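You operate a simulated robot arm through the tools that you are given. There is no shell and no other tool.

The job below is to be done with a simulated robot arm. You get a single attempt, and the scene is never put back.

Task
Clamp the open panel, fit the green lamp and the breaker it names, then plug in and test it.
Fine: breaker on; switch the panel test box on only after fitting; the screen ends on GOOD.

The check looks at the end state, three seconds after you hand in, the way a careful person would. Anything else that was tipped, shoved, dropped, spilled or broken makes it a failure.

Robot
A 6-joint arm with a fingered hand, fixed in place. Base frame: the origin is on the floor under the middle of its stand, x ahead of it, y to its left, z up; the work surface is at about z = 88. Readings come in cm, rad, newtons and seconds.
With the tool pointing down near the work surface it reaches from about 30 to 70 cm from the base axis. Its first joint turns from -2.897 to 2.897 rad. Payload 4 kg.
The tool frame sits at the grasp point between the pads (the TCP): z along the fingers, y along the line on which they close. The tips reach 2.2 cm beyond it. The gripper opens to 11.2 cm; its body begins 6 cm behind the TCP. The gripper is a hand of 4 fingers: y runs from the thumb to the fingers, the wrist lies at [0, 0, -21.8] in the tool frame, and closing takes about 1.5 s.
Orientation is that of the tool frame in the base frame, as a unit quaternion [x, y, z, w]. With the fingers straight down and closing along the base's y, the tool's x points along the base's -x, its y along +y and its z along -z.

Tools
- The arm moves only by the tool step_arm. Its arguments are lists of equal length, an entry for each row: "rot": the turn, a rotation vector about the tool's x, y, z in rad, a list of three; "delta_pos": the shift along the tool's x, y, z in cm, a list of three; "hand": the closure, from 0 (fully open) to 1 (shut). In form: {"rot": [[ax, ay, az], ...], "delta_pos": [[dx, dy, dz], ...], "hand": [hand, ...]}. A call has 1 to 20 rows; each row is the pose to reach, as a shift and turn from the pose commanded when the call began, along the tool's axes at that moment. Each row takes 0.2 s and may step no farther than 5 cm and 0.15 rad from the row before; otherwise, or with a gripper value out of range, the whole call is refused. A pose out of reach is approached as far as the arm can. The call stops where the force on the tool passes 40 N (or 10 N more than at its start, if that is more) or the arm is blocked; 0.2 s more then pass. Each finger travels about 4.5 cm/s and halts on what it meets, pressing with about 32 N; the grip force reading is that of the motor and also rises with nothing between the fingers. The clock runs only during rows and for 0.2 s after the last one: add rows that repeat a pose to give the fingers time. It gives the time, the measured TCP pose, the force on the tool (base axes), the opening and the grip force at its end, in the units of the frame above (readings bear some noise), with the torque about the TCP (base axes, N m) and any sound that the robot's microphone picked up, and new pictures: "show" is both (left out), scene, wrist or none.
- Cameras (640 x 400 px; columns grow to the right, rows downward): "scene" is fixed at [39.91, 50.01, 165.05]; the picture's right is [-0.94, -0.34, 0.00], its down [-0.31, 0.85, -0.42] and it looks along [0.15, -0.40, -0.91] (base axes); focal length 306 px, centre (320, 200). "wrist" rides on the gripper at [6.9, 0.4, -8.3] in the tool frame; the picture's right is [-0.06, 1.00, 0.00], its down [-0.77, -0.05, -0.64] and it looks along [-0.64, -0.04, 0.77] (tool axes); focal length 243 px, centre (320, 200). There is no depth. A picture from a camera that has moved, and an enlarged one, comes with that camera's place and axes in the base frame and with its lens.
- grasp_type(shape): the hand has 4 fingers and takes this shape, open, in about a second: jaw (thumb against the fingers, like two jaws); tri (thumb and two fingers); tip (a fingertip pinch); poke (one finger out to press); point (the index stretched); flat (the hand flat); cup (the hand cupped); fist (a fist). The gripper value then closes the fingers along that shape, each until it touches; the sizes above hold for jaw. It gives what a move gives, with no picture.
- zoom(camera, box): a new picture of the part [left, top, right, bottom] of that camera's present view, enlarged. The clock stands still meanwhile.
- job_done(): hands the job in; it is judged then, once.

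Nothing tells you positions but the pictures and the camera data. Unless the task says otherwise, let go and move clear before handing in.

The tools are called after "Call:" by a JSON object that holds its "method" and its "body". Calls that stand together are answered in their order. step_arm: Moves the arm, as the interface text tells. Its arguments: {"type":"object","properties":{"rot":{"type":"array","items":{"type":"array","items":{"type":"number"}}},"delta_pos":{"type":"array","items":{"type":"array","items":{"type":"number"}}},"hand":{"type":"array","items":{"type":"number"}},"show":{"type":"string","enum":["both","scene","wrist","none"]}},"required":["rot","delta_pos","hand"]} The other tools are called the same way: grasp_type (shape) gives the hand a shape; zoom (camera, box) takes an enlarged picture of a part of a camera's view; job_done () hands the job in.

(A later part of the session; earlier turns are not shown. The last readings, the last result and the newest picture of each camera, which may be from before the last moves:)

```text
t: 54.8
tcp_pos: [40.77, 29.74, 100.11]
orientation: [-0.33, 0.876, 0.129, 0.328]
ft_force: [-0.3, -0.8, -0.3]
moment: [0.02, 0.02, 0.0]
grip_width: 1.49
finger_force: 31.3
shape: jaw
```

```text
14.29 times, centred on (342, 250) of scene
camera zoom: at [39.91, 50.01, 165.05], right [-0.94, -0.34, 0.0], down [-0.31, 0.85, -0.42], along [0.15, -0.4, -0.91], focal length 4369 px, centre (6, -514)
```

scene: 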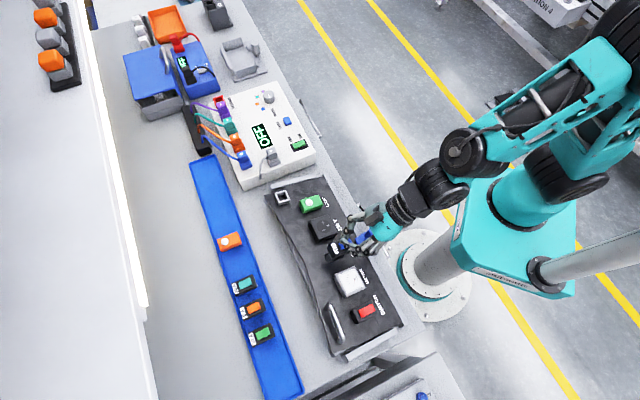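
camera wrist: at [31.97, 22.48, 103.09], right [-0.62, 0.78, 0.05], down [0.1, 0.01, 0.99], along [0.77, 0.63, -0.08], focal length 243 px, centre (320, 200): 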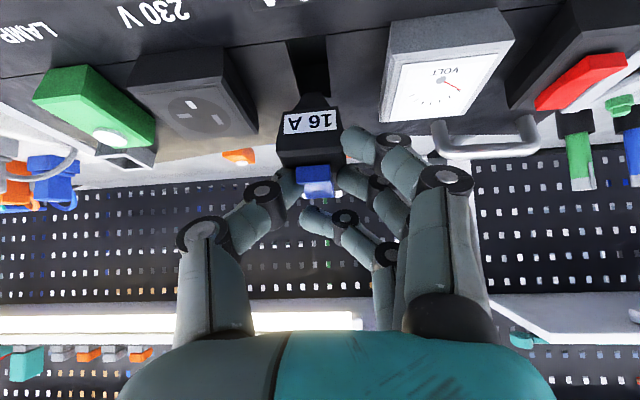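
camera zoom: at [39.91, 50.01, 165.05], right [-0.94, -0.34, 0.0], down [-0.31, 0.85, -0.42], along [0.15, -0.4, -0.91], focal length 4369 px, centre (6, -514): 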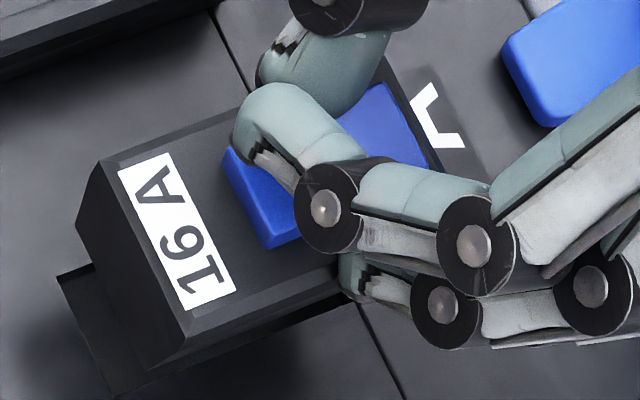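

The breaker is well placed over the slot with no contact yet. I'll keep lowering it.

Call:
{"method": "step_arm", "body": {"rot": [[0, 0, 0], [0, 0, 0], [0, 0, 0]], "delta_pos": [[0.16, 0, 0.29], [0.32, 0, 0.58], [0.479, 0, 0.876]], "hand": [1, 1, 1], "show": "none"}}

Call:
{"method": "zoom", "body": {"camera": "wrist", "box": [240, 30, 400, 130]}}

Call:
{"method": "zoom", "body": {"camera": "scene", "box": [328, 236, 356, 264]}}

```text
t: 55.6
tcp_pos: [41.19, 29.67, 99.04]
orientation: [-0.328, 0.876, 0.128, 0.329]
ft_force: [0.0, -0.1, -0.7]
moment: [-0.02, -0.02, -0.01]
grip_width: 1.51
finger_force: 32.1
shape: jaw
```

```text
4.00 times, centred on (320, 80) of wrist
camera zoom: at [32.85, 22.98, 100.69], right [-0.62, 0.78, 0.05], down [0.15, 0.06, 0.99], along [0.77, 0.62, -0.15], focal length 970 px, centre (320, 680)
```

zoom: 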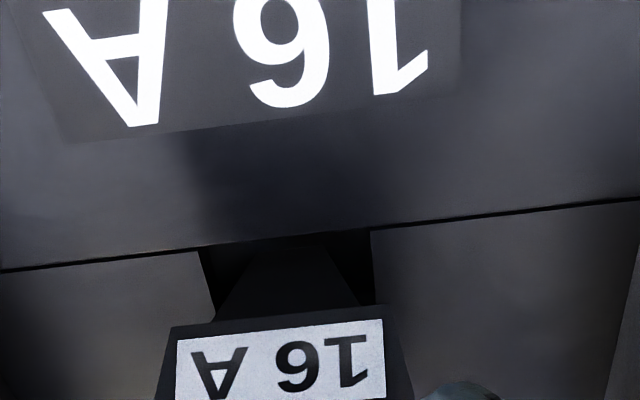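

```text
14.29 times, centred on (342, 250) of scene
camera zoom: at [39.91, 50.01, 165.05], right [-0.94, -0.34, 0.0], down [-0.31, 0.85, -0.42], along [0.15, -0.4, -0.91], focal length 4369 px, centre (6, -514)
```

zoom: 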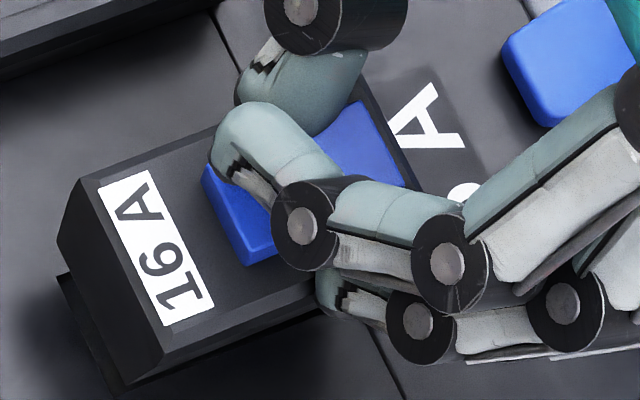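

Alignment is good in both views and the foot is entering the slot. I'll continue to seating.

Call:
{"method": "step_arm", "body": {"rot": [[0, 0, 0], [0, 0, 0], [0, 0, 0], [0, 0, 0]], "delta_pos": [[0.12, 0.04, 0.2], [0.22, 0.04, 0.38], [0.32, 0.04, 0.56], [0.41, 0.04, 0.73]], "hand": [1, 1, 1, 1], "show": "none"}}

Call:
{"method": "zoom", "body": {"camera": "wrist", "box": [240, 30, 400, 130]}}

Call:
{"method": "zoom", "body": {"camera": "scene", "box": [328, 236, 356, 264]}}

```text
t: 56.6
tcp_pos: [41.04, 29.82, 98.17]
orientation: [-0.329, 0.876, 0.129, 0.329]
ft_force: [0.1, 0.2, -0.8]
moment: [0.0, 0.0, 0.01]
grip_width: 1.5
finger_force: 32.0
shape: jaw
```

```text
4.00 times, centred on (320, 80) of wrist
camera zoom: at [32.79, 23.14, 99.89], right [-0.62, 0.78, 0.05], down [0.15, 0.06, 0.99], along [0.77, 0.62, -0.15], focal length 970 px, centre (320, 680)
```

zoom: 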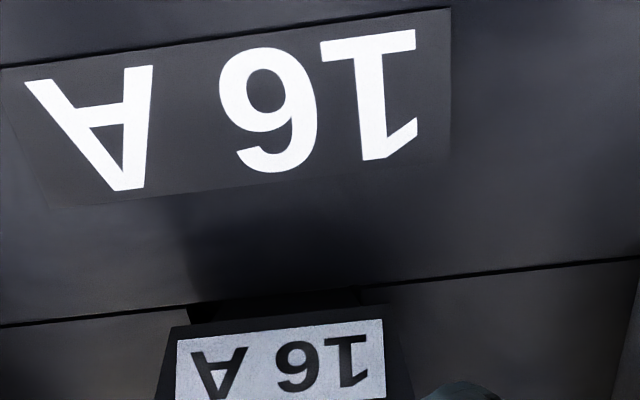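

```text
14.29 times, centred on (342, 250) of scene
camera zoom: at [39.91, 50.01, 165.05], right [-0.94, -0.34, 0.0], down [-0.31, 0.85, -0.42], along [0.15, -0.4, -0.91], focal length 4369 px, centre (6, -514)
```

zoom: 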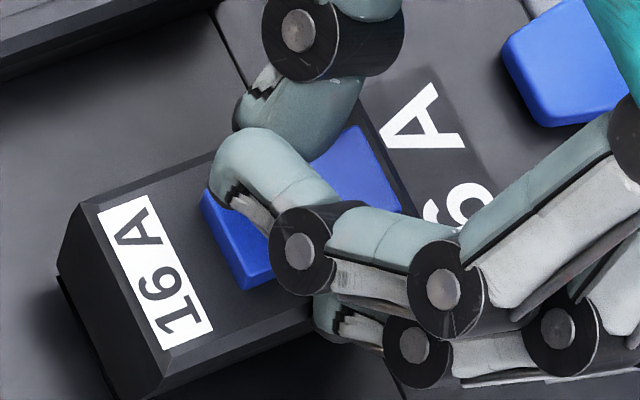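

Call:
{"method": "step_arm", "body": {"rot": [[0, 0, 0], [0, 0, 0], [0, 0, 0], [0, 0, 0], [0, 0, 0]], "delta_pos": [[0.07, 0, 0.13], [0.14, 0, 0.25], [0.2, 0, 0.37], [0.27, 0, 0.49], [0.34, 0, 0.6]], "hand": [1, 1, 1, 1, 1], "show": "none"}}

Call:
{"method": "zoom", "body": {"camera": "wrist", "box": [240, 30, 400, 130]}}

Call:
{"method": "zoom", "body": {"camera": "scene", "box": [328, 236, 356, 264]}}

```text
t: 57.8
tcp_pos: [41.31, 29.94, 97.63]
orientation: [-0.328, 0.876, 0.128, 0.33]
ft_force: [3.7, -5.9, 10.6]
moment: [-0.1, -0.24, -0.1]
grip_width: 1.5
finger_force: 32.4
shape: jaw
```

```text
4.00 times, centred on (320, 80) of wrist
camera zoom: at [33.01, 23.25, 99.32], right [-0.62, 0.78, 0.05], down [0.15, 0.05, 0.99], along [0.77, 0.62, -0.15], focal length 970 px, centre (320, 680)
```

zoom: 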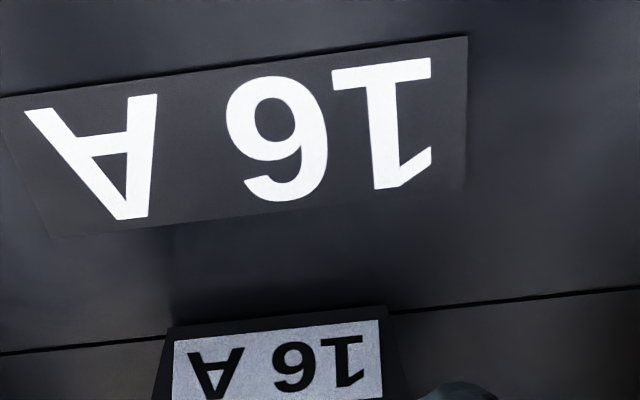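

```text
14.29 times, centred on (342, 250) of scene
camera zoom: at [39.91, 50.01, 165.05], right [-0.94, -0.34, 0.0], down [-0.31, 0.85, -0.42], along [0.15, -0.4, -0.91], focal length 4369 px, centre (6, -514)
```

zoom: 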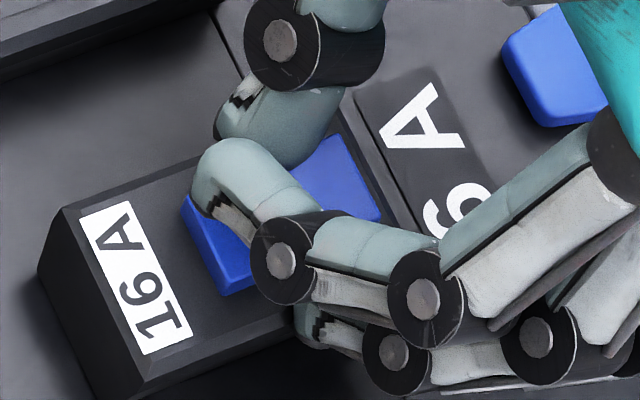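

Light contact now. I'll press the last bit gently.

Call:
{"method": "step_arm", "body": {"rot": [[0, 0, 0], [0, 0, 0], [0, 0, 0], [0, 0, 0]], "delta_pos": [[0.03, -0.04, 0.07], [0.08, -0.05, 0.16], [0.13, -0.05, 0.25], [0.18, -0.05, 0.33]], "hand": [1, 1, 1, 1], "show": "none"}}

Call:
{"method": "zoom", "body": {"camera": "wrist", "box": [240, 30, 400, 130]}}

Call:
{"method": "zoom", "body": {"camera": "scene", "box": [328, 236, 356, 264]}}

```text
t: 58.5
tcp_pos: [41.41, 29.99, 97.66]
orientation: [-0.328, 0.875, 0.128, 0.332]
ft_force: [-8.5, -10.2, 13.5]
moment: [-0.19, 0.02, -0.01]
grip_width: 1.69
finger_force: 32.5
shape: jaw
stopped in row 3: the force on the tool passed its limit at 42 N (the readings are from after the stop); the commanded pose is now the measured one
```

```text
4.00 times, centred on (320, 80) of wrist
camera zoom: at [33.1, 23.25, 99.18], right [-0.62, 0.78, 0.05], down [0.15, 0.05, 0.99], along [0.77, 0.62, -0.15], focal length 970 px, centre (320, 680)
```

zoom: 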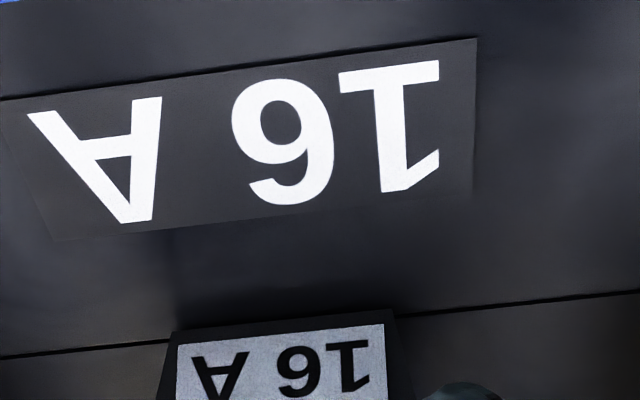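

```text
14.29 times, centred on (342, 250) of scene
camera zoom: at [39.91, 50.01, 165.05], right [-0.94, -0.34, 0.0], down [-0.31, 0.85, -0.42], along [0.15, -0.4, -0.91], focal length 4369 px, centre (6, -514)
```

zoom: 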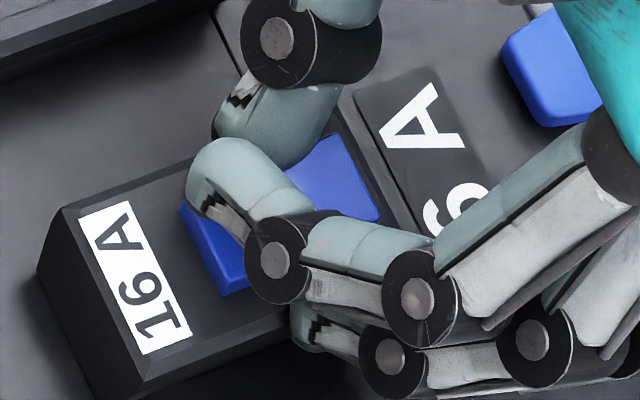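

The contact is solid and the breaker sits flush on the panel. I'll ease off and open the fingers slightly.

Call:
{"method": "step_arm", "body": {"rot": [[0, 0, 0], [0, 0, 0], [0, 0, 0], [0, 0, 0], [0, 0, 0], [0, 0, 0]], "delta_pos": [[0, 0, 0], [0, 0, 0], [0, 0, 0], [0, 0, 0], [0, 0, 0], [0, 0, 0]], "hand": [0.9, 0.82, 0.76, 0.72, 0.7, 0.7], "show": "both"}}

Call:
{"method": "zoom", "body": {"camera": "wrist", "box": [220, 70, 420, 230]}}

Call:
{"method": "zoom", "body": {"camera": "scene", "box": [320, 225, 370, 270]}}

```text
t: 59.9
tcp_pos: [41.34, 30.13, 97.57]
orientation: [-0.329, 0.875, 0.128, 0.331]
ft_force: [1.7, 0.2, 0.1]
moment: [-0.01, 0.03, -0.01]
grip_width: 3.28
finger_force: 0.0
shape: jaw
camera wrist: at [33.14, 23.31, 99.1], right [-0.62, 0.78, 0.05], down [0.15, 0.05, 0.99], along [0.77, 0.62, -0.15], focal length 243 px, centre (320, 200)
```

scene: 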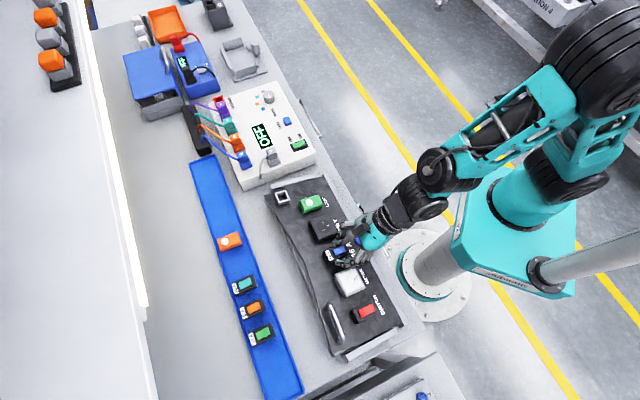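
wrist: 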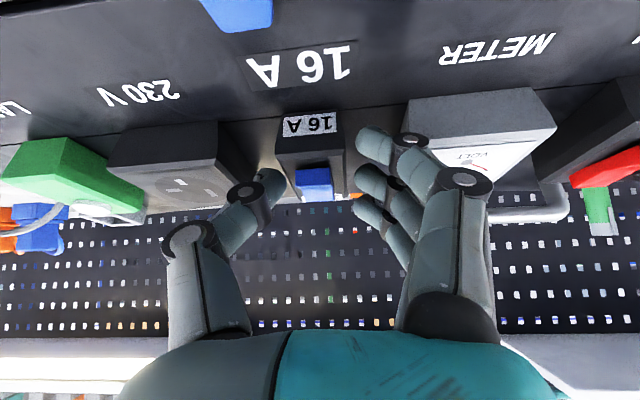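

```text
2.50 times, centred on (320, 150) of wrist
camera zoom: at [33.14, 23.31, 99.1], right [-0.62, 0.78, 0.05], down [0.15, 0.05, 0.99], along [0.77, 0.62, -0.15], focal length 606 px, centre (320, 325)
```

zoom: 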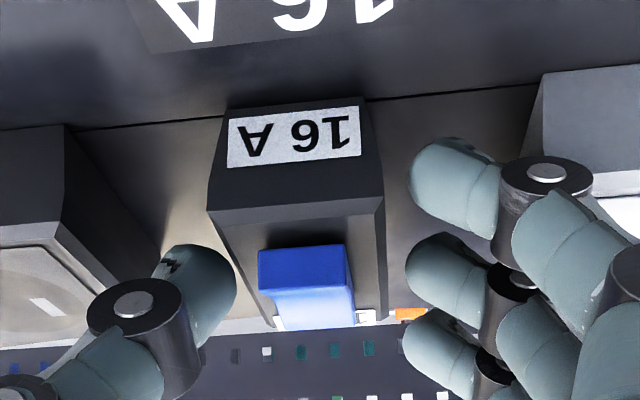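

```text
8.89 times, centred on (345, 248) of scene
camera zoom: at [39.91, 50.01, 165.05], right [-0.94, -0.34, 0.0], down [-0.31, 0.85, -0.42], along [0.15, -0.4, -0.91], focal length 2719 px, centre (98, -222)
```

zoom: 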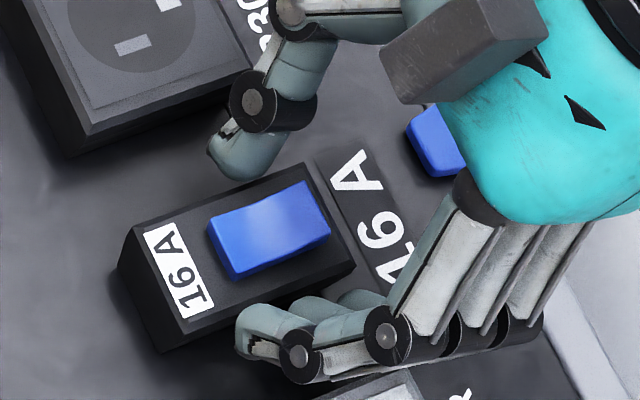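

The breaker stands flush in its slot and the fingers are clear. I'll back out along the normal and look at the rocker.

Call:
{"method": "step_arm", "body": {"rot": [[0, 0, 0], [0, 0, 0], [0, 0, 0], [0, 0, 0], [0, 0, 0]], "delta_pos": [[-0.48, 0, -0.88], [-0.96, 0, -1.75], [-1.9, 0, -3.5], [-2.9, 0, -5.3], [-3.8, 0, -7]], "hand": [0.69, 0.68, 0.66, 0.64, 0.6], "show": "both"}}

Call:
{"method": "zoom", "body": {"camera": "wrist", "box": [270, 40, 370, 140]}}

Call:
{"method": "zoom", "body": {"camera": "scene", "box": [322, 230, 362, 265]}}

Call:
{"method": "zoom", "body": {"camera": "scene", "box": [284, 130, 316, 160]}}

Call:
{"method": "zoom", "body": {"camera": "scene", "box": [345, 295, 395, 330]}}

```text
t: 61.1
tcp_pos: [40.17, 28.61, 105.44]
orientation: [-0.328, 0.875, 0.129, 0.331]
ft_force: [0.2, 0.0, -0.3]
moment: [0.0, -0.01, 0.01]
grip_width: 4.4
finger_force: 0.0
shape: jaw
camera wrist: at [31.79, 21.98, 106.98], right [-0.62, 0.78, 0.05], down [0.15, 0.05, 0.99], along [0.77, 0.62, -0.15], focal length 243 px, centre (320, 200)
```

scene: 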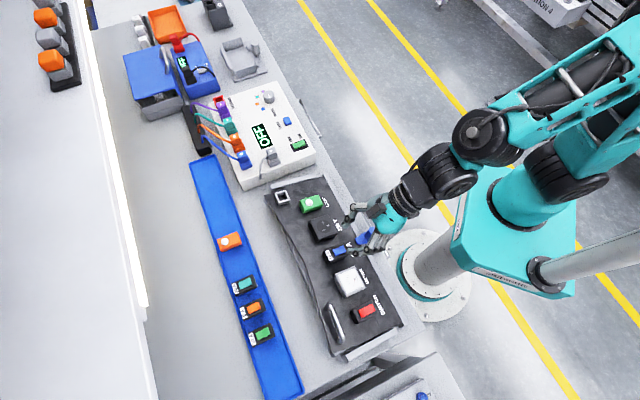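
wrist: 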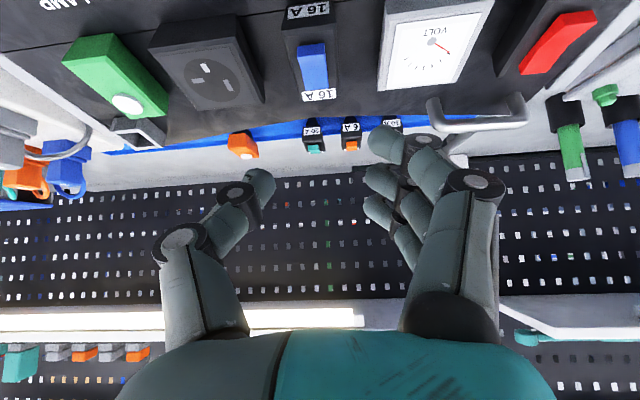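

```text
4.00 times, centred on (320, 90) of wrist
camera zoom: at [31.79, 21.98, 106.98], right [-0.62, 0.78, 0.05], down [0.15, 0.05, 0.99], along [0.77, 0.62, -0.15], focal length 970 px, centre (320, 640)
```

zoom: 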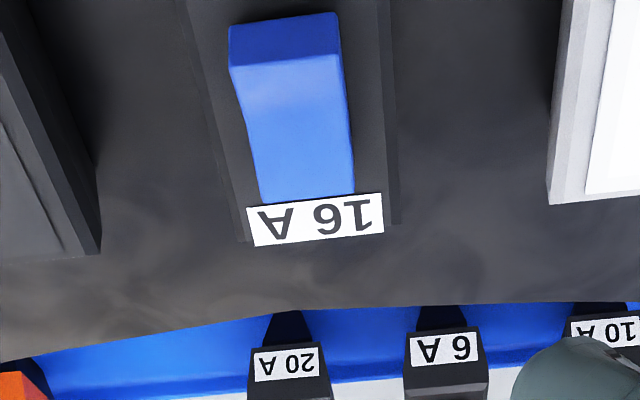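

```text
11.43 times, centred on (342, 248) of scene
camera zoom: at [39.91, 50.01, 165.05], right [-0.94, -0.34, 0.0], down [-0.31, 0.85, -0.42], along [0.15, -0.4, -0.91], focal length 3496 px, centre (69, -343)
```

zoom: 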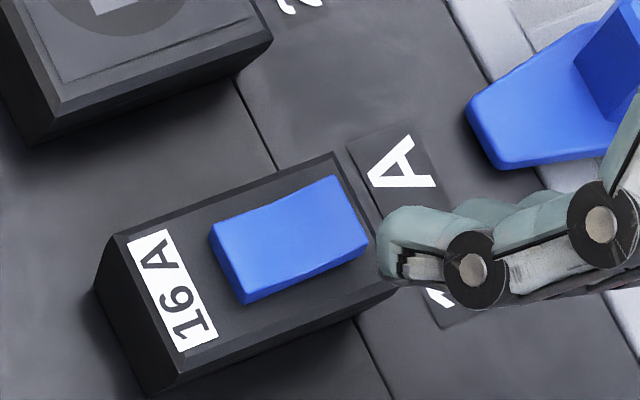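

```text
13.33 times, centred on (300, 145) of scene
camera zoom: at [39.91, 50.01, 165.05], right [-0.94, -0.34, 0.0], down [-0.31, 0.85, -0.42], along [0.15, -0.4, -0.91], focal length 4078 px, centre (587, 933)
```

zoom: 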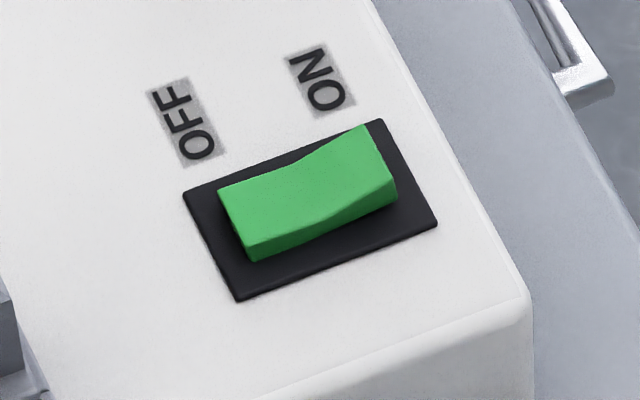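

```text
11.43 times, centred on (370, 312) of scene
camera zoom: at [39.91, 50.01, 165.05], right [-0.94, -0.34, 0.0], down [-0.31, 0.85, -0.42], along [0.15, -0.4, -0.91], focal length 3496 px, centre (-251, -1086)
```

zoom: 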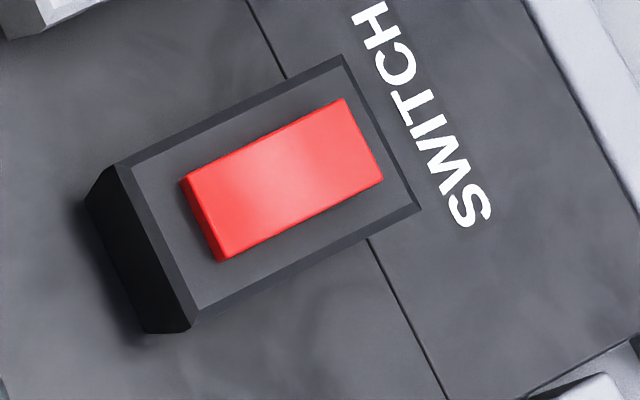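

Call:
{"method": "zoom", "body": {"camera": "wrist", "box": [295, 30, 345, 105]}}

Call:
{"method": "zoom", "body": {"camera": "scene", "box": [332, 240, 352, 258]}}

Call:
{"method": "zoom", "body": {"camera": "wrist", "box": [500, 0, 620, 90]}}

```text
5.33 times, centred on (320, 68) of wrist
camera zoom: at [31.79, 21.98, 106.98], right [-0.62, 0.78, 0.05], down [0.15, 0.05, 0.99], along [0.77, 0.62, -0.15], focal length 1294 px, centre (320, 907)
```

zoom: 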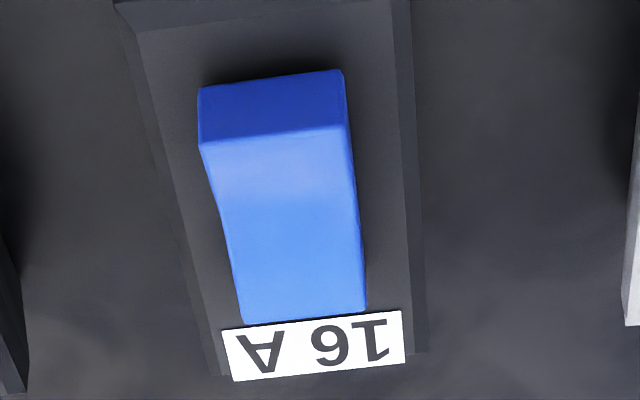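

```text
16.00 times, centred on (342, 249) of scene
camera zoom: at [39.91, 50.01, 165.05], right [-0.94, -0.34, 0.0], down [-0.31, 0.85, -0.42], along [0.15, -0.4, -0.91], focal length 4894 px, centre (-32, -584)
```

zoom: 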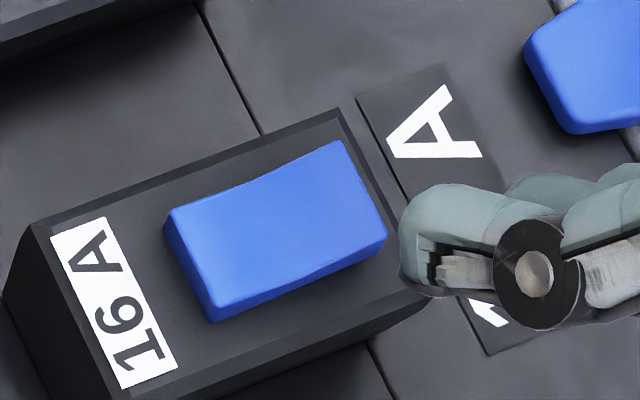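

```text
4.44 times, centred on (560, 45) of wrist
camera zoom: at [31.79, 21.98, 106.98], right [-0.62, 0.78, 0.05], down [0.15, 0.05, 0.99], along [0.77, 0.62, -0.15], focal length 1078 px, centre (-747, 889)
```

zoom: 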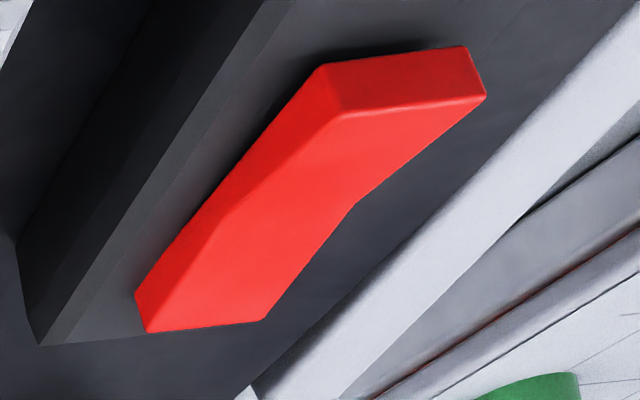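

The blue rocker has its near end raised, like the tester's OFF rocker, where ON is the near side. So the breaker is off and I need to press its near end. I'll switch to the one-finger poke shape and see where the fingertip sits.

Call:
{"method": "grasp_type", "body": {"shape": "poke"}}

Call:
{"method": "step_arm", "body": {"rot": [[0, 0, 0]], "delta_pos": [[0, 0, 0]], "hand": [0], "show": "both"}}

Call:
{"method": "zoom", "body": {"camera": "scene", "box": [330, 180, 410, 260]}}

```text
t: 62.0
tcp_pos: [40.08, 28.79, 105.34]
orientation: [-0.328, 0.875, 0.128, 0.332]
ft_force: [-0.6, 0.3, 0.5]
moment: [-0.04, 0.01, 0.03]
grip_width: 0.0
finger_force: 0.0
shape: poke
```

```text
t: 62.4
tcp_pos: [40.03, 28.86, 105.41]
orientation: [-0.327, 0.875, 0.129, 0.332]
ft_force: [-0.6, 0.4, 0.4]
moment: [-0.02, -0.01, -0.01]
grip_width: 0.0
finger_force: 0.1
shape: poke
camera wrist: at [31.79, 21.98, 106.97], right [-0.62, 0.78, 0.05], down [0.15, 0.05, 0.99], along [0.77, 0.62, -0.15], focal length 243 px, centre (320, 200)
```

scene: 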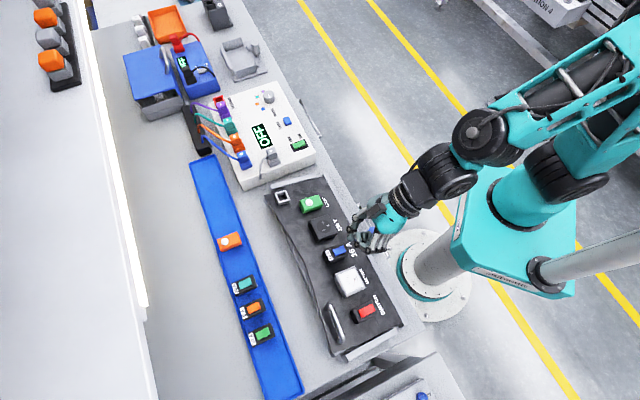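
wrist: 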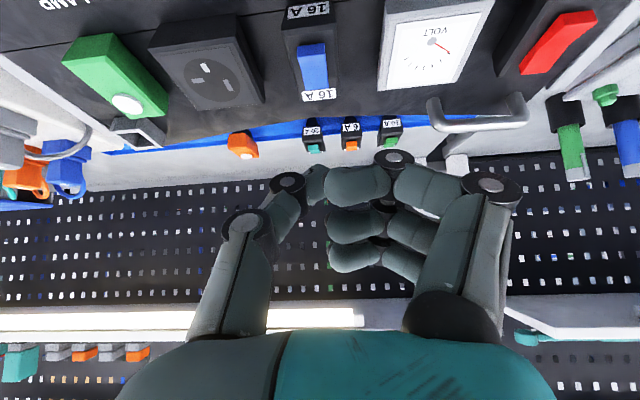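

```text
5.00 times, centred on (370, 220) of scene
camera zoom: at [39.91, 50.01, 165.05], right [-0.94, -0.34, 0.0], down [-0.31, 0.85, -0.42], along [0.15, -0.4, -0.91], focal length 1529 px, centre (70, 100)
```

zoom: 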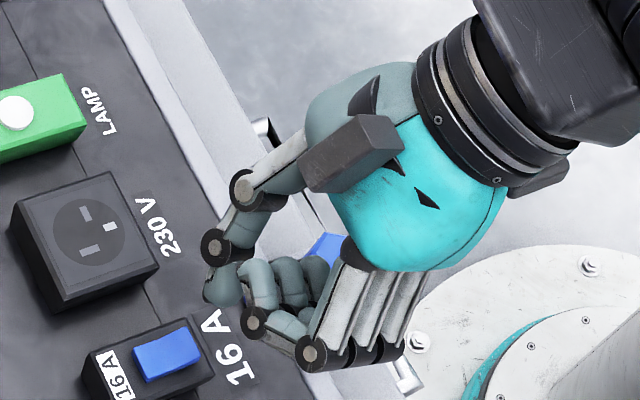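

Call:
{"method": "zoom", "body": {"camera": "wrist", "box": [260, 140, 420, 280]}}

Call:
{"method": "zoom", "body": {"camera": "scene", "box": [350, 205, 395, 245]}}

```text
2.86 times, centred on (340, 210) of wrist
camera zoom: at [31.79, 21.98, 106.97], right [-0.62, 0.78, 0.05], down [0.15, 0.05, 0.99], along [0.77, 0.62, -0.15], focal length 693 px, centre (263, 171)
```

zoom: 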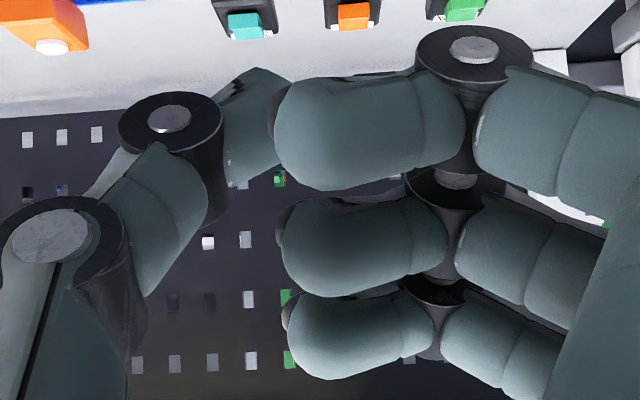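

```text
10.00 times, centred on (372, 225) of scene
camera zoom: at [39.91, 50.01, 165.05], right [-0.94, -0.34, 0.0], down [-0.31, 0.85, -0.42], along [0.15, -0.4, -0.91], focal length 3059 px, centre (-205, -50)
```

zoom: 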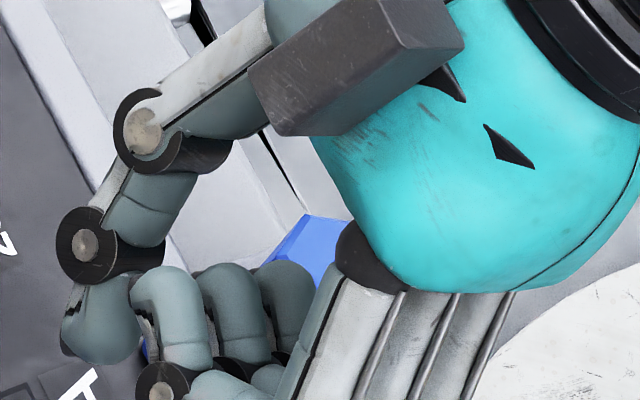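

The thumb is the poking digit, with its tip close to the tool axis and well ahead of the curled fingers. I'll square the tool to the panel and bring the tip above the near end of the blue rocker.

Call:
{"method": "step_arm", "body": {"rot": [[-0.004, 0.127, -0.017], [-0.0085, 0.254, -0.034], [-0.013, 0.381, -0.05], [-0.017, 0.508, -0.067], [-0.017, 0.508, -0.067]], "delta_pos": [[0, 0, 0], [0, 0, 0], [0, 0, 0], [0.8, 0, 1.2], [1.736, 0, 2.6]], "hand": [0, 0, 0, 0, 0], "show": "both"}}

Call:
{"method": "zoom", "body": {"camera": "wrist", "box": [240, 80, 400, 220]}}

Call:
{"method": "zoom", "body": {"camera": "scene", "box": [320, 215, 376, 265]}}

```text
t: 63.6
tcp_pos: [40.27, 29.16, 102.21]
orientation: [-0.381, 0.918, 0.04, 0.101]
ft_force: [0.3, 0.2, -0.1]
moment: [0.04, 0.0, -0.03]
grip_width: 0.01
finger_force: 0.0
shape: poke
camera wrist: at [33.95, 23.37, 108.86], right [-0.66, 0.75, 0.01], down [0.46, 0.4, 0.79], along [0.59, 0.53, -0.61], focal length 243 px, centre (320, 200)
```

scene: 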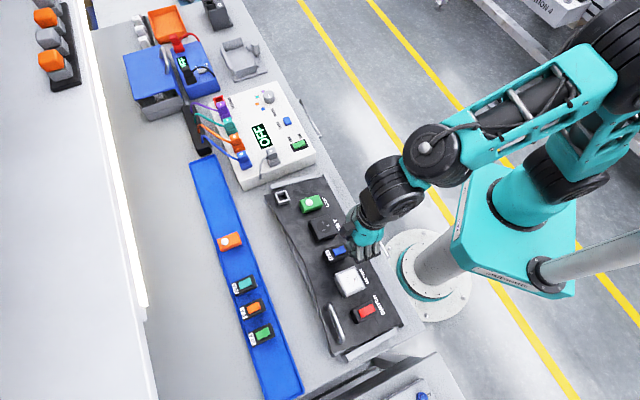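
wrist: 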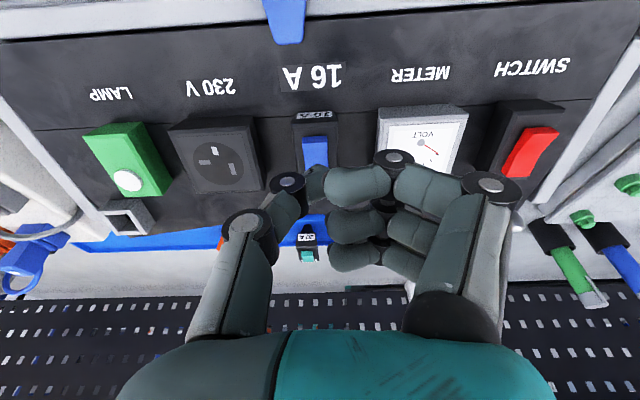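

```text
2.86 times, centred on (320, 150) of wrist
camera zoom: at [33.95, 23.37, 108.86], right [-0.66, 0.75, 0.01], down [0.46, 0.4, 0.79], along [0.59, 0.53, -0.61], focal length 693 px, centre (320, 343)
```

zoom: 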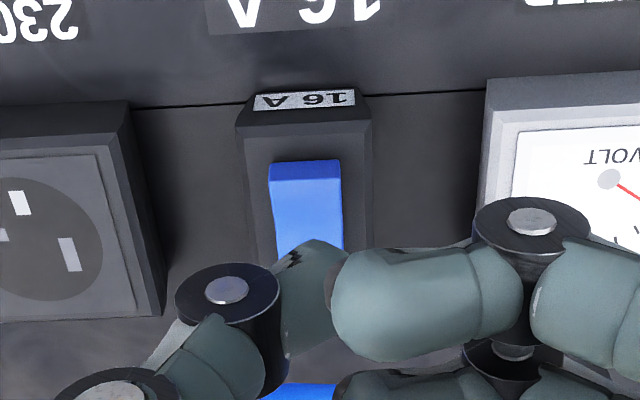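

```text
8.00 times, centred on (348, 240) of scene
camera zoom: at [39.91, 50.01, 165.05], right [-0.94, -0.34, 0.0], down [-0.31, 0.85, -0.42], along [0.15, -0.4, -0.91], focal length 2447 px, centre (96, -120)
```

zoom: 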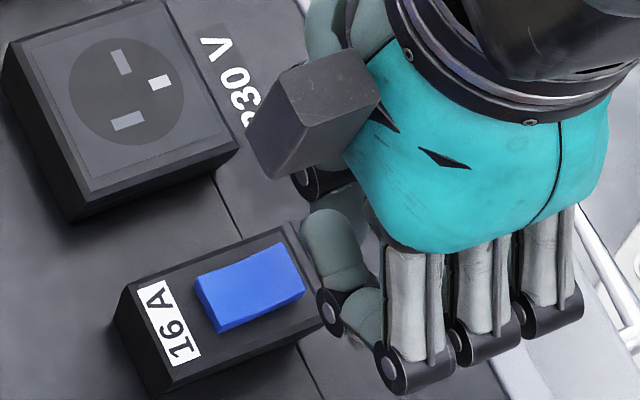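

The thumb tip is right above the rocker's near end. I'll lower it and press gently, watching force and sound.

Call:
{"method": "step_arm", "body": {"rot": [[0, 0, 0], [0, 0, 0], [0, 0, 0], [0, 0, 0], [0, 0, 0], [0, 0, 0], [0, 0, 0]], "delta_pos": [[-0.25, -0.05, 1.2], [-0.25, -0.05, 2.3], [-0.25, -0.05, 2.6], [-0.25, -0.05, 2.8], [-0.25, -0.05, 3.0], [-0.25, -0.05, 3.15], [-0.25, -0.05, 3.3]], "hand": [0, 0, 0, 0, 0, 0, 0], "show": "none"}}

Call:
{"method": "zoom", "body": {"camera": "scene", "box": [320, 225, 366, 265]}}

Call:
{"method": "zoom", "body": {"camera": "wrist", "box": [260, 120, 380, 220]}}

```text
t: 65.2
tcp_pos: [41.11, 29.79, 99.06]
orientation: [-0.382, 0.918, 0.039, 0.102]
ft_force: [-0.5, 0.1, 0.2]
moment: [-0.02, 0.02, -0.04]
grip_width: 0.0
finger_force: 0.0
shape: poke
```

```text
10.00 times, centred on (343, 245) of scene
camera zoom: at [39.91, 50.01, 165.05], right [-0.94, -0.34, 0.0], down [-0.31, 0.85, -0.42], along [0.15, -0.4, -0.91], focal length 3059 px, centre (90, -250)
```

zoom: 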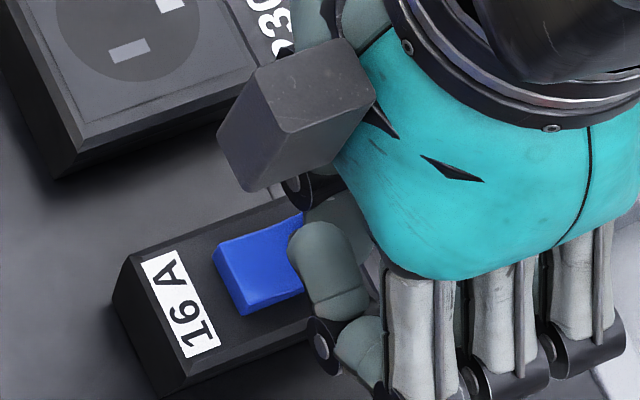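

```text
4.00 times, centred on (320, 170) of wrist
camera zoom: at [34.76, 24.04, 105.66], right [-0.66, 0.75, 0.01], down [0.46, 0.4, 0.79], along [0.59, 0.53, -0.61], focal length 970 px, centre (320, 320)
```

zoom: 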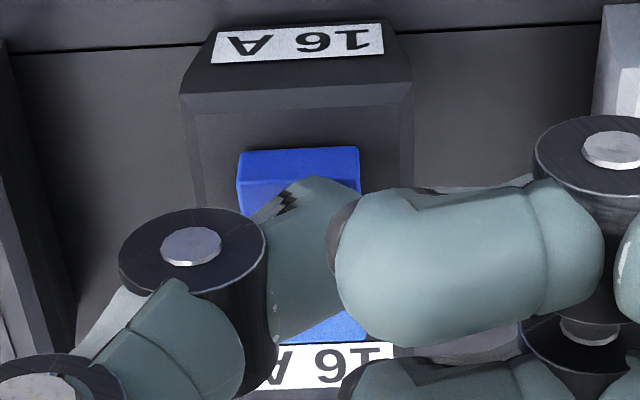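

Call:
{"method": "step_arm", "body": {"rot": [[0, 0, 0], [0, 0, 0], [0, 0, 0], [0, 0, 0], [0, 0, 0]], "delta_pos": [[0, 0, 0.15], [0, 0, 0.3], [0, 0, 0.45], [0, 0, 0.6], [0, 0, 0.7]], "hand": [0, 0, 0, 0, 0], "show": "none"}}

Call:
{"method": "zoom", "body": {"camera": "scene", "box": [320, 225, 366, 265]}}

Call:
{"method": "zoom", "body": {"camera": "wrist", "box": [260, 120, 380, 220]}}

```text
t: 66.4
tcp_pos: [41.36, 29.97, 98.27]
orientation: [-0.383, 0.917, 0.04, 0.103]
ft_force: [-11.5, -5.3, 31.3]
moment: [0.18, 0.08, 0.06]
grip_width: 0.0
finger_force: 0.1
shape: poke
```

```text
10.00 times, centred on (343, 245) of scene
camera zoom: at [39.91, 50.01, 165.05], right [-0.94, -0.34, 0.0], down [-0.31, 0.85, -0.42], along [0.15, -0.4, -0.91], focal length 3059 px, centre (90, -250)
```

zoom: 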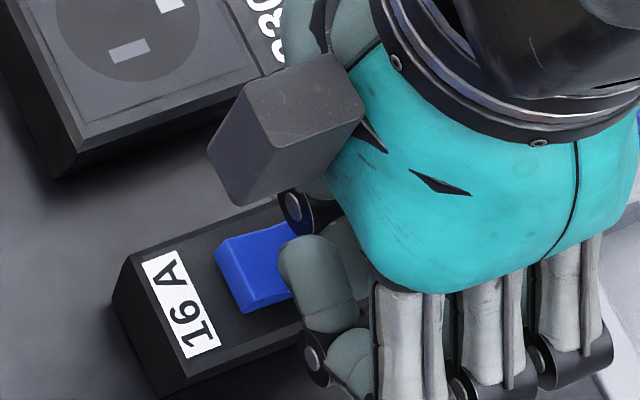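

```text
4.00 times, centred on (320, 170) of wrist
camera zoom: at [34.9, 24.16, 104.98], right [-0.67, 0.75, 0.01], down [0.46, 0.4, 0.79], along [0.59, 0.53, -0.61], focal length 970 px, centre (320, 320)
```

zoom: 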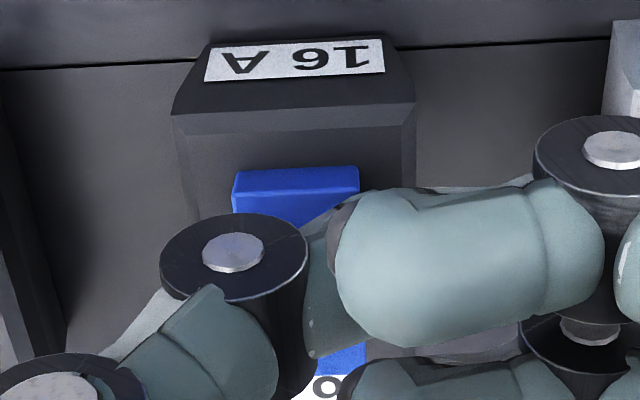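

The rocker's near end went down under about 30 N. I'll retract and inspect it.

Call:
{"method": "step_arm", "body": {"rot": [[0, 0, 0], [0, 0, 0], [0, 0, 0], [0, 0, 0]], "delta_pos": [[0, 0, -0.6], [0, 0, -2], [0.5, 0, -5], [1.5, 0, -8]], "hand": [0, 0, 0, 0], "show": "wrist"}}

Call:
{"method": "zoom", "body": {"camera": "scene", "box": [330, 238, 354, 260]}}

Call:
{"method": "zoom", "body": {"camera": "wrist", "box": [280, 80, 360, 180]}}

```text
t: 67.4
tcp_pos: [38.84, 27.47, 105.75]
orientation: [-0.381, 0.918, 0.038, 0.101]
ft_force: [0.7, 0.2, -0.8]
moment: [-0.02, 0.01, 0.03]
grip_width: 0.0
finger_force: 0.1
shape: poke
camera wrist: at [32.52, 21.8, 112.44], right [-0.66, 0.75, 0.01], down [0.46, 0.4, 0.79], along [0.59, 0.53, -0.61], focal length 243 px, centre (320, 200)
```

wrist: 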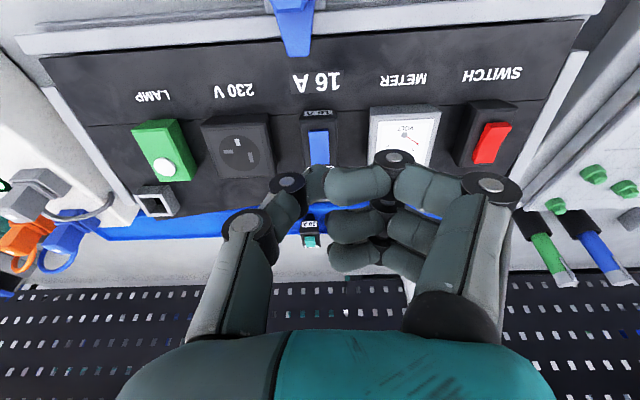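

```text
16.00 times, centred on (342, 249) of scene
camera zoom: at [39.91, 50.01, 165.05], right [-0.94, -0.34, 0.0], down [-0.31, 0.85, -0.42], along [0.15, -0.4, -0.91], focal length 4894 px, centre (-32, -584)
```

zoom: 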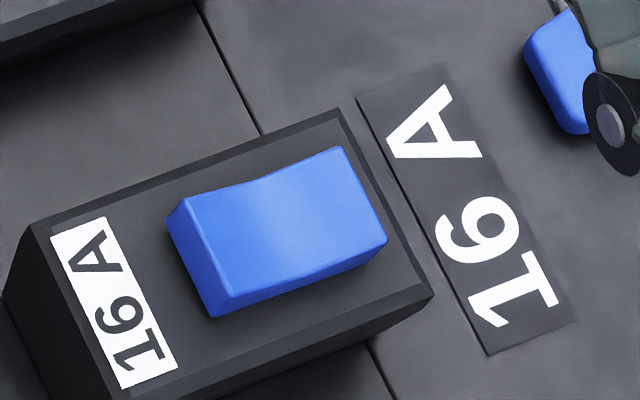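

```text
4.00 times, centred on (320, 130) of wrist
camera zoom: at [32.52, 21.8, 112.44], right [-0.66, 0.75, 0.01], down [0.46, 0.4, 0.79], along [0.59, 0.53, -0.61], focal length 970 px, centre (320, 480)
```

zoom: 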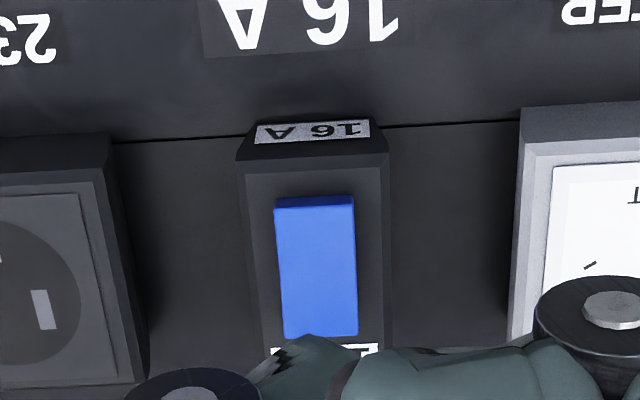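

The rocker has flipped: its far end is now up and its near end down, so the breaker is on. Next is the grey test lead. I'll move over to look at its plug.

Call:
{"method": "step_arm", "body": {"rot": [[0, 0.03, 0], [0, 0.06, 0], [0, 0.09, 0], [0, 0.12, 0], [0, 0.15, 0], [0, 0.18, 0], [0, 0.22, 0]], "delta_pos": [[-0.78, -4.39, -0.16], [-1.57, -8.77, -0.32], [-2.35, -13.16, -0.48], [-3.13, -17.54, -0.65], [-3.9, -21.9, -0.8], [-4.7, -26.3, -0.97], [-5.48, -30.7, -1.13]], "hand": [0, 0, 0, 0, 0, 0, 0], "show": "none"}}

Call:
{"method": "grasp_type", "body": {"shape": "tip"}}

Call:
{"method": "step_arm", "body": {"rot": [[0, 0, 0]], "delta_pos": [[0, 0, 0]], "hand": [0], "show": "both"}}

Call:
{"method": "zoom", "body": {"camera": "wrist", "box": [240, 100, 400, 220]}}

Call:
{"method": "zoom", "body": {"camera": "scene", "box": [250, 130, 330, 210]}}

```text
t: 69.0
tcp_pos: [64.22, 9.28, 108.39]
orientation: [-0.383, 0.924, -0.003, 0.001]
ft_force: [-0.4, 0.2, 0.3]
moment: [-0.05, -0.01, 0.03]
grip_width: 0.0
finger_force: 0.0
shape: poke
```

```text
t: 69.9
tcp_pos: [64.22, 9.42, 108.39]
orientation: [-0.383, 0.924, -0.004, 0.001]
ft_force: [-0.7, 0.1, 1.3]
moment: [-0.03, -0.02, -0.02]
grip_width: 11.19
finger_force: 0.1
shape: tip
```

```text
t: 70.3
tcp_pos: [64.2, 9.41, 108.32]
orientation: [-0.384, 0.923, -0.003, 0.0]
ft_force: [-0.2, 0.4, 0.3]
moment: [-0.04, 0.0, -0.01]
grip_width: 11.18
finger_force: 0.0
shape: tip
camera wrist: at [59.05, 4.78, 116.62], right [-0.66, 0.75, -0.01], down [0.57, 0.51, 0.64], along [0.48, 0.42, -0.77], focal length 243 px, centre (320, 200)
```

scene: 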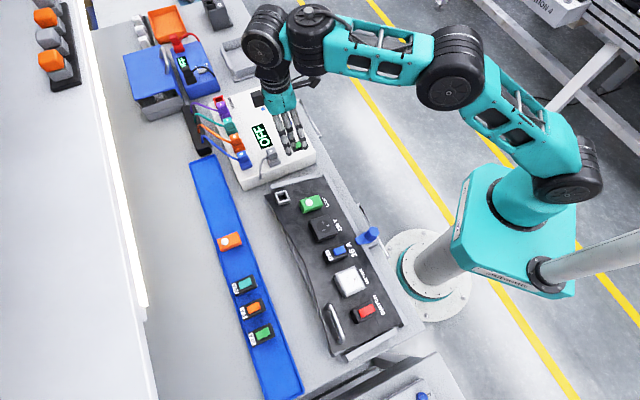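
wrist: 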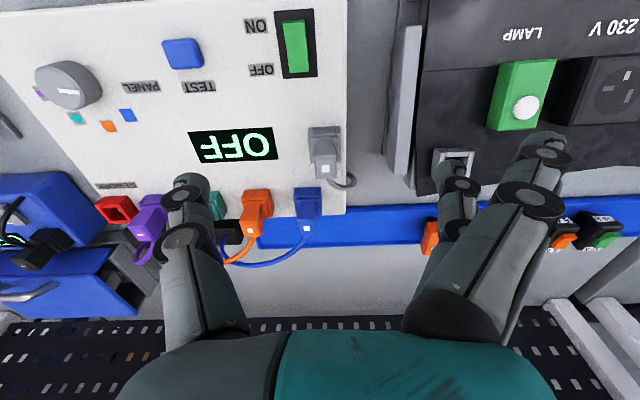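

```text
3.33 times, centred on (320, 160) of wrist
camera zoom: at [59.05, 4.78, 116.62], right [-0.66, 0.75, -0.01], down [0.57, 0.51, 0.64], along [0.48, 0.42, -0.77], focal length 809 px, centre (320, 333)
```

zoom: 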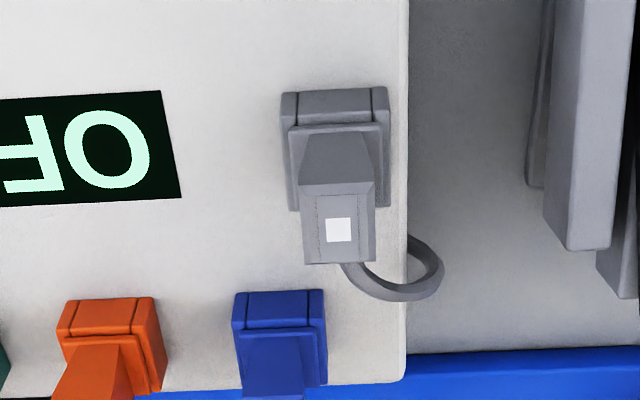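

```text
5.00 times, centred on (290, 170) of scene
camera zoom: at [39.91, 50.01, 165.05], right [-0.94, -0.34, 0.0], down [-0.31, 0.85, -0.42], along [0.15, -0.4, -0.91], focal length 1529 px, centre (470, 350)
```

zoom: 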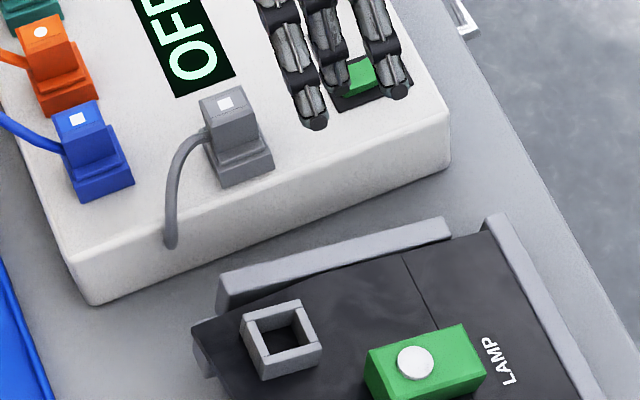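

The plug handle is about 1.8 × 2.2 cm, and its cable leaves from the far side. I'll test how the tip pinch closes in the air before using it.

Call:
{"method": "step_arm", "body": {"rot": [[0, 0, 0], [0, 0, 0], [0, 0, 0], [0, 0, 0], [0, 0, 0], [0, 0, 0]], "delta_pos": [[0, 0, 0], [0, 0, 0], [0, 0, 0], [0, 0, 0], [0, 0, 0], [0, 0, 0]], "hand": [0.2, 0.4, 0.6, 0.7, 0.7, 0.7], "show": "both"}}

Call:
{"method": "zoom", "body": {"camera": "wrist", "box": [140, 100, 520, 340]}}

Call:
{"method": "zoom", "body": {"camera": "scene", "box": [240, 80, 330, 170]}}

```text
t: 71.7
tcp_pos: [64.32, 9.42, 108.32]
orientation: [-0.383, 0.924, -0.004, 0.0]
ft_force: [0.2, 0.2, 1.0]
moment: [0.03, 0.01, 0.03]
grip_width: 3.41
finger_force: 0.1
shape: tip
camera wrist: at [59.05, 4.78, 116.61], right [-0.66, 0.75, -0.01], down [0.57, 0.51, 0.64], along [0.48, 0.42, -0.77], focal length 243 px, centre (320, 200)
```

scene: 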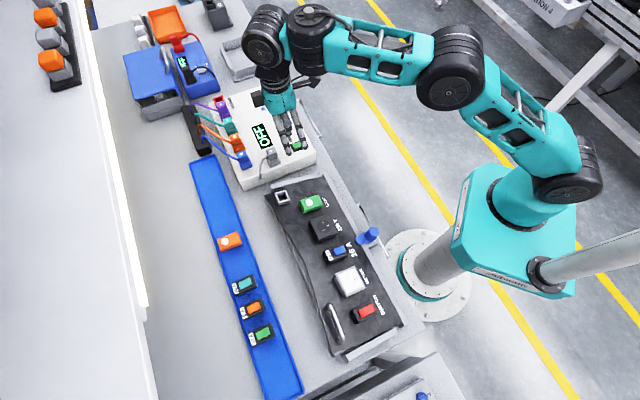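
wrist: 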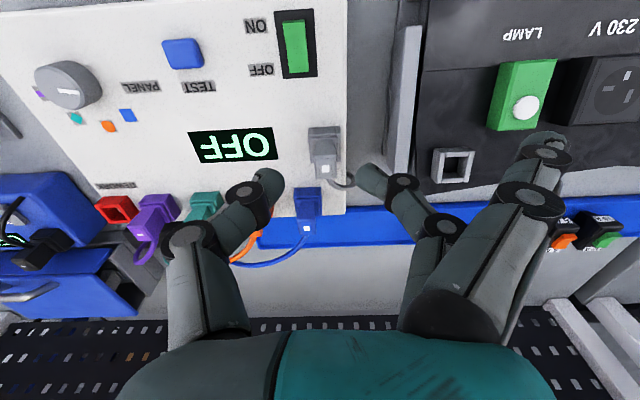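

```text
1.67 times, centred on (330, 220) of wrist
camera zoom: at [59.05, 4.78, 116.61], right [-0.66, 0.75, -0.01], down [0.57, 0.51, 0.64], along [0.48, 0.42, -0.77], focal length 404 px, centre (303, 167)
```

zoom: 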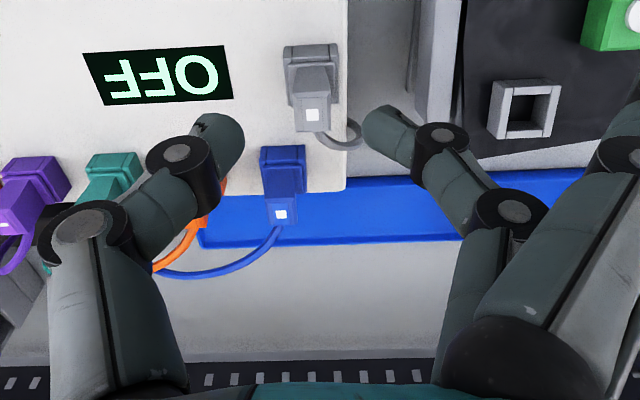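

```text
4.44 times, centred on (285, 125) of scene
camera zoom: at [39.91, 50.01, 165.05], right [-0.94, -0.34, 0.0], down [-0.31, 0.85, -0.42], along [0.15, -0.4, -0.91], focal length 1359 px, centre (476, 533)
```

zoom: 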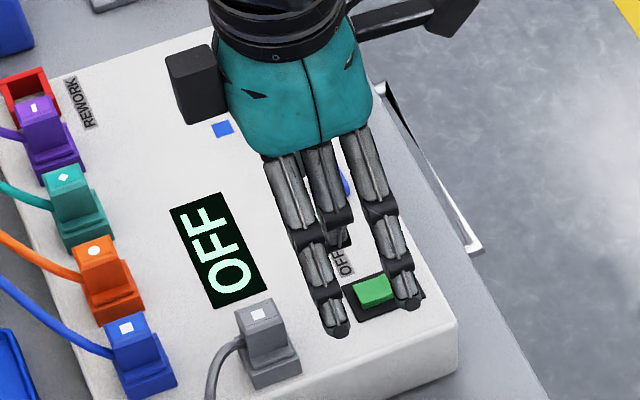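

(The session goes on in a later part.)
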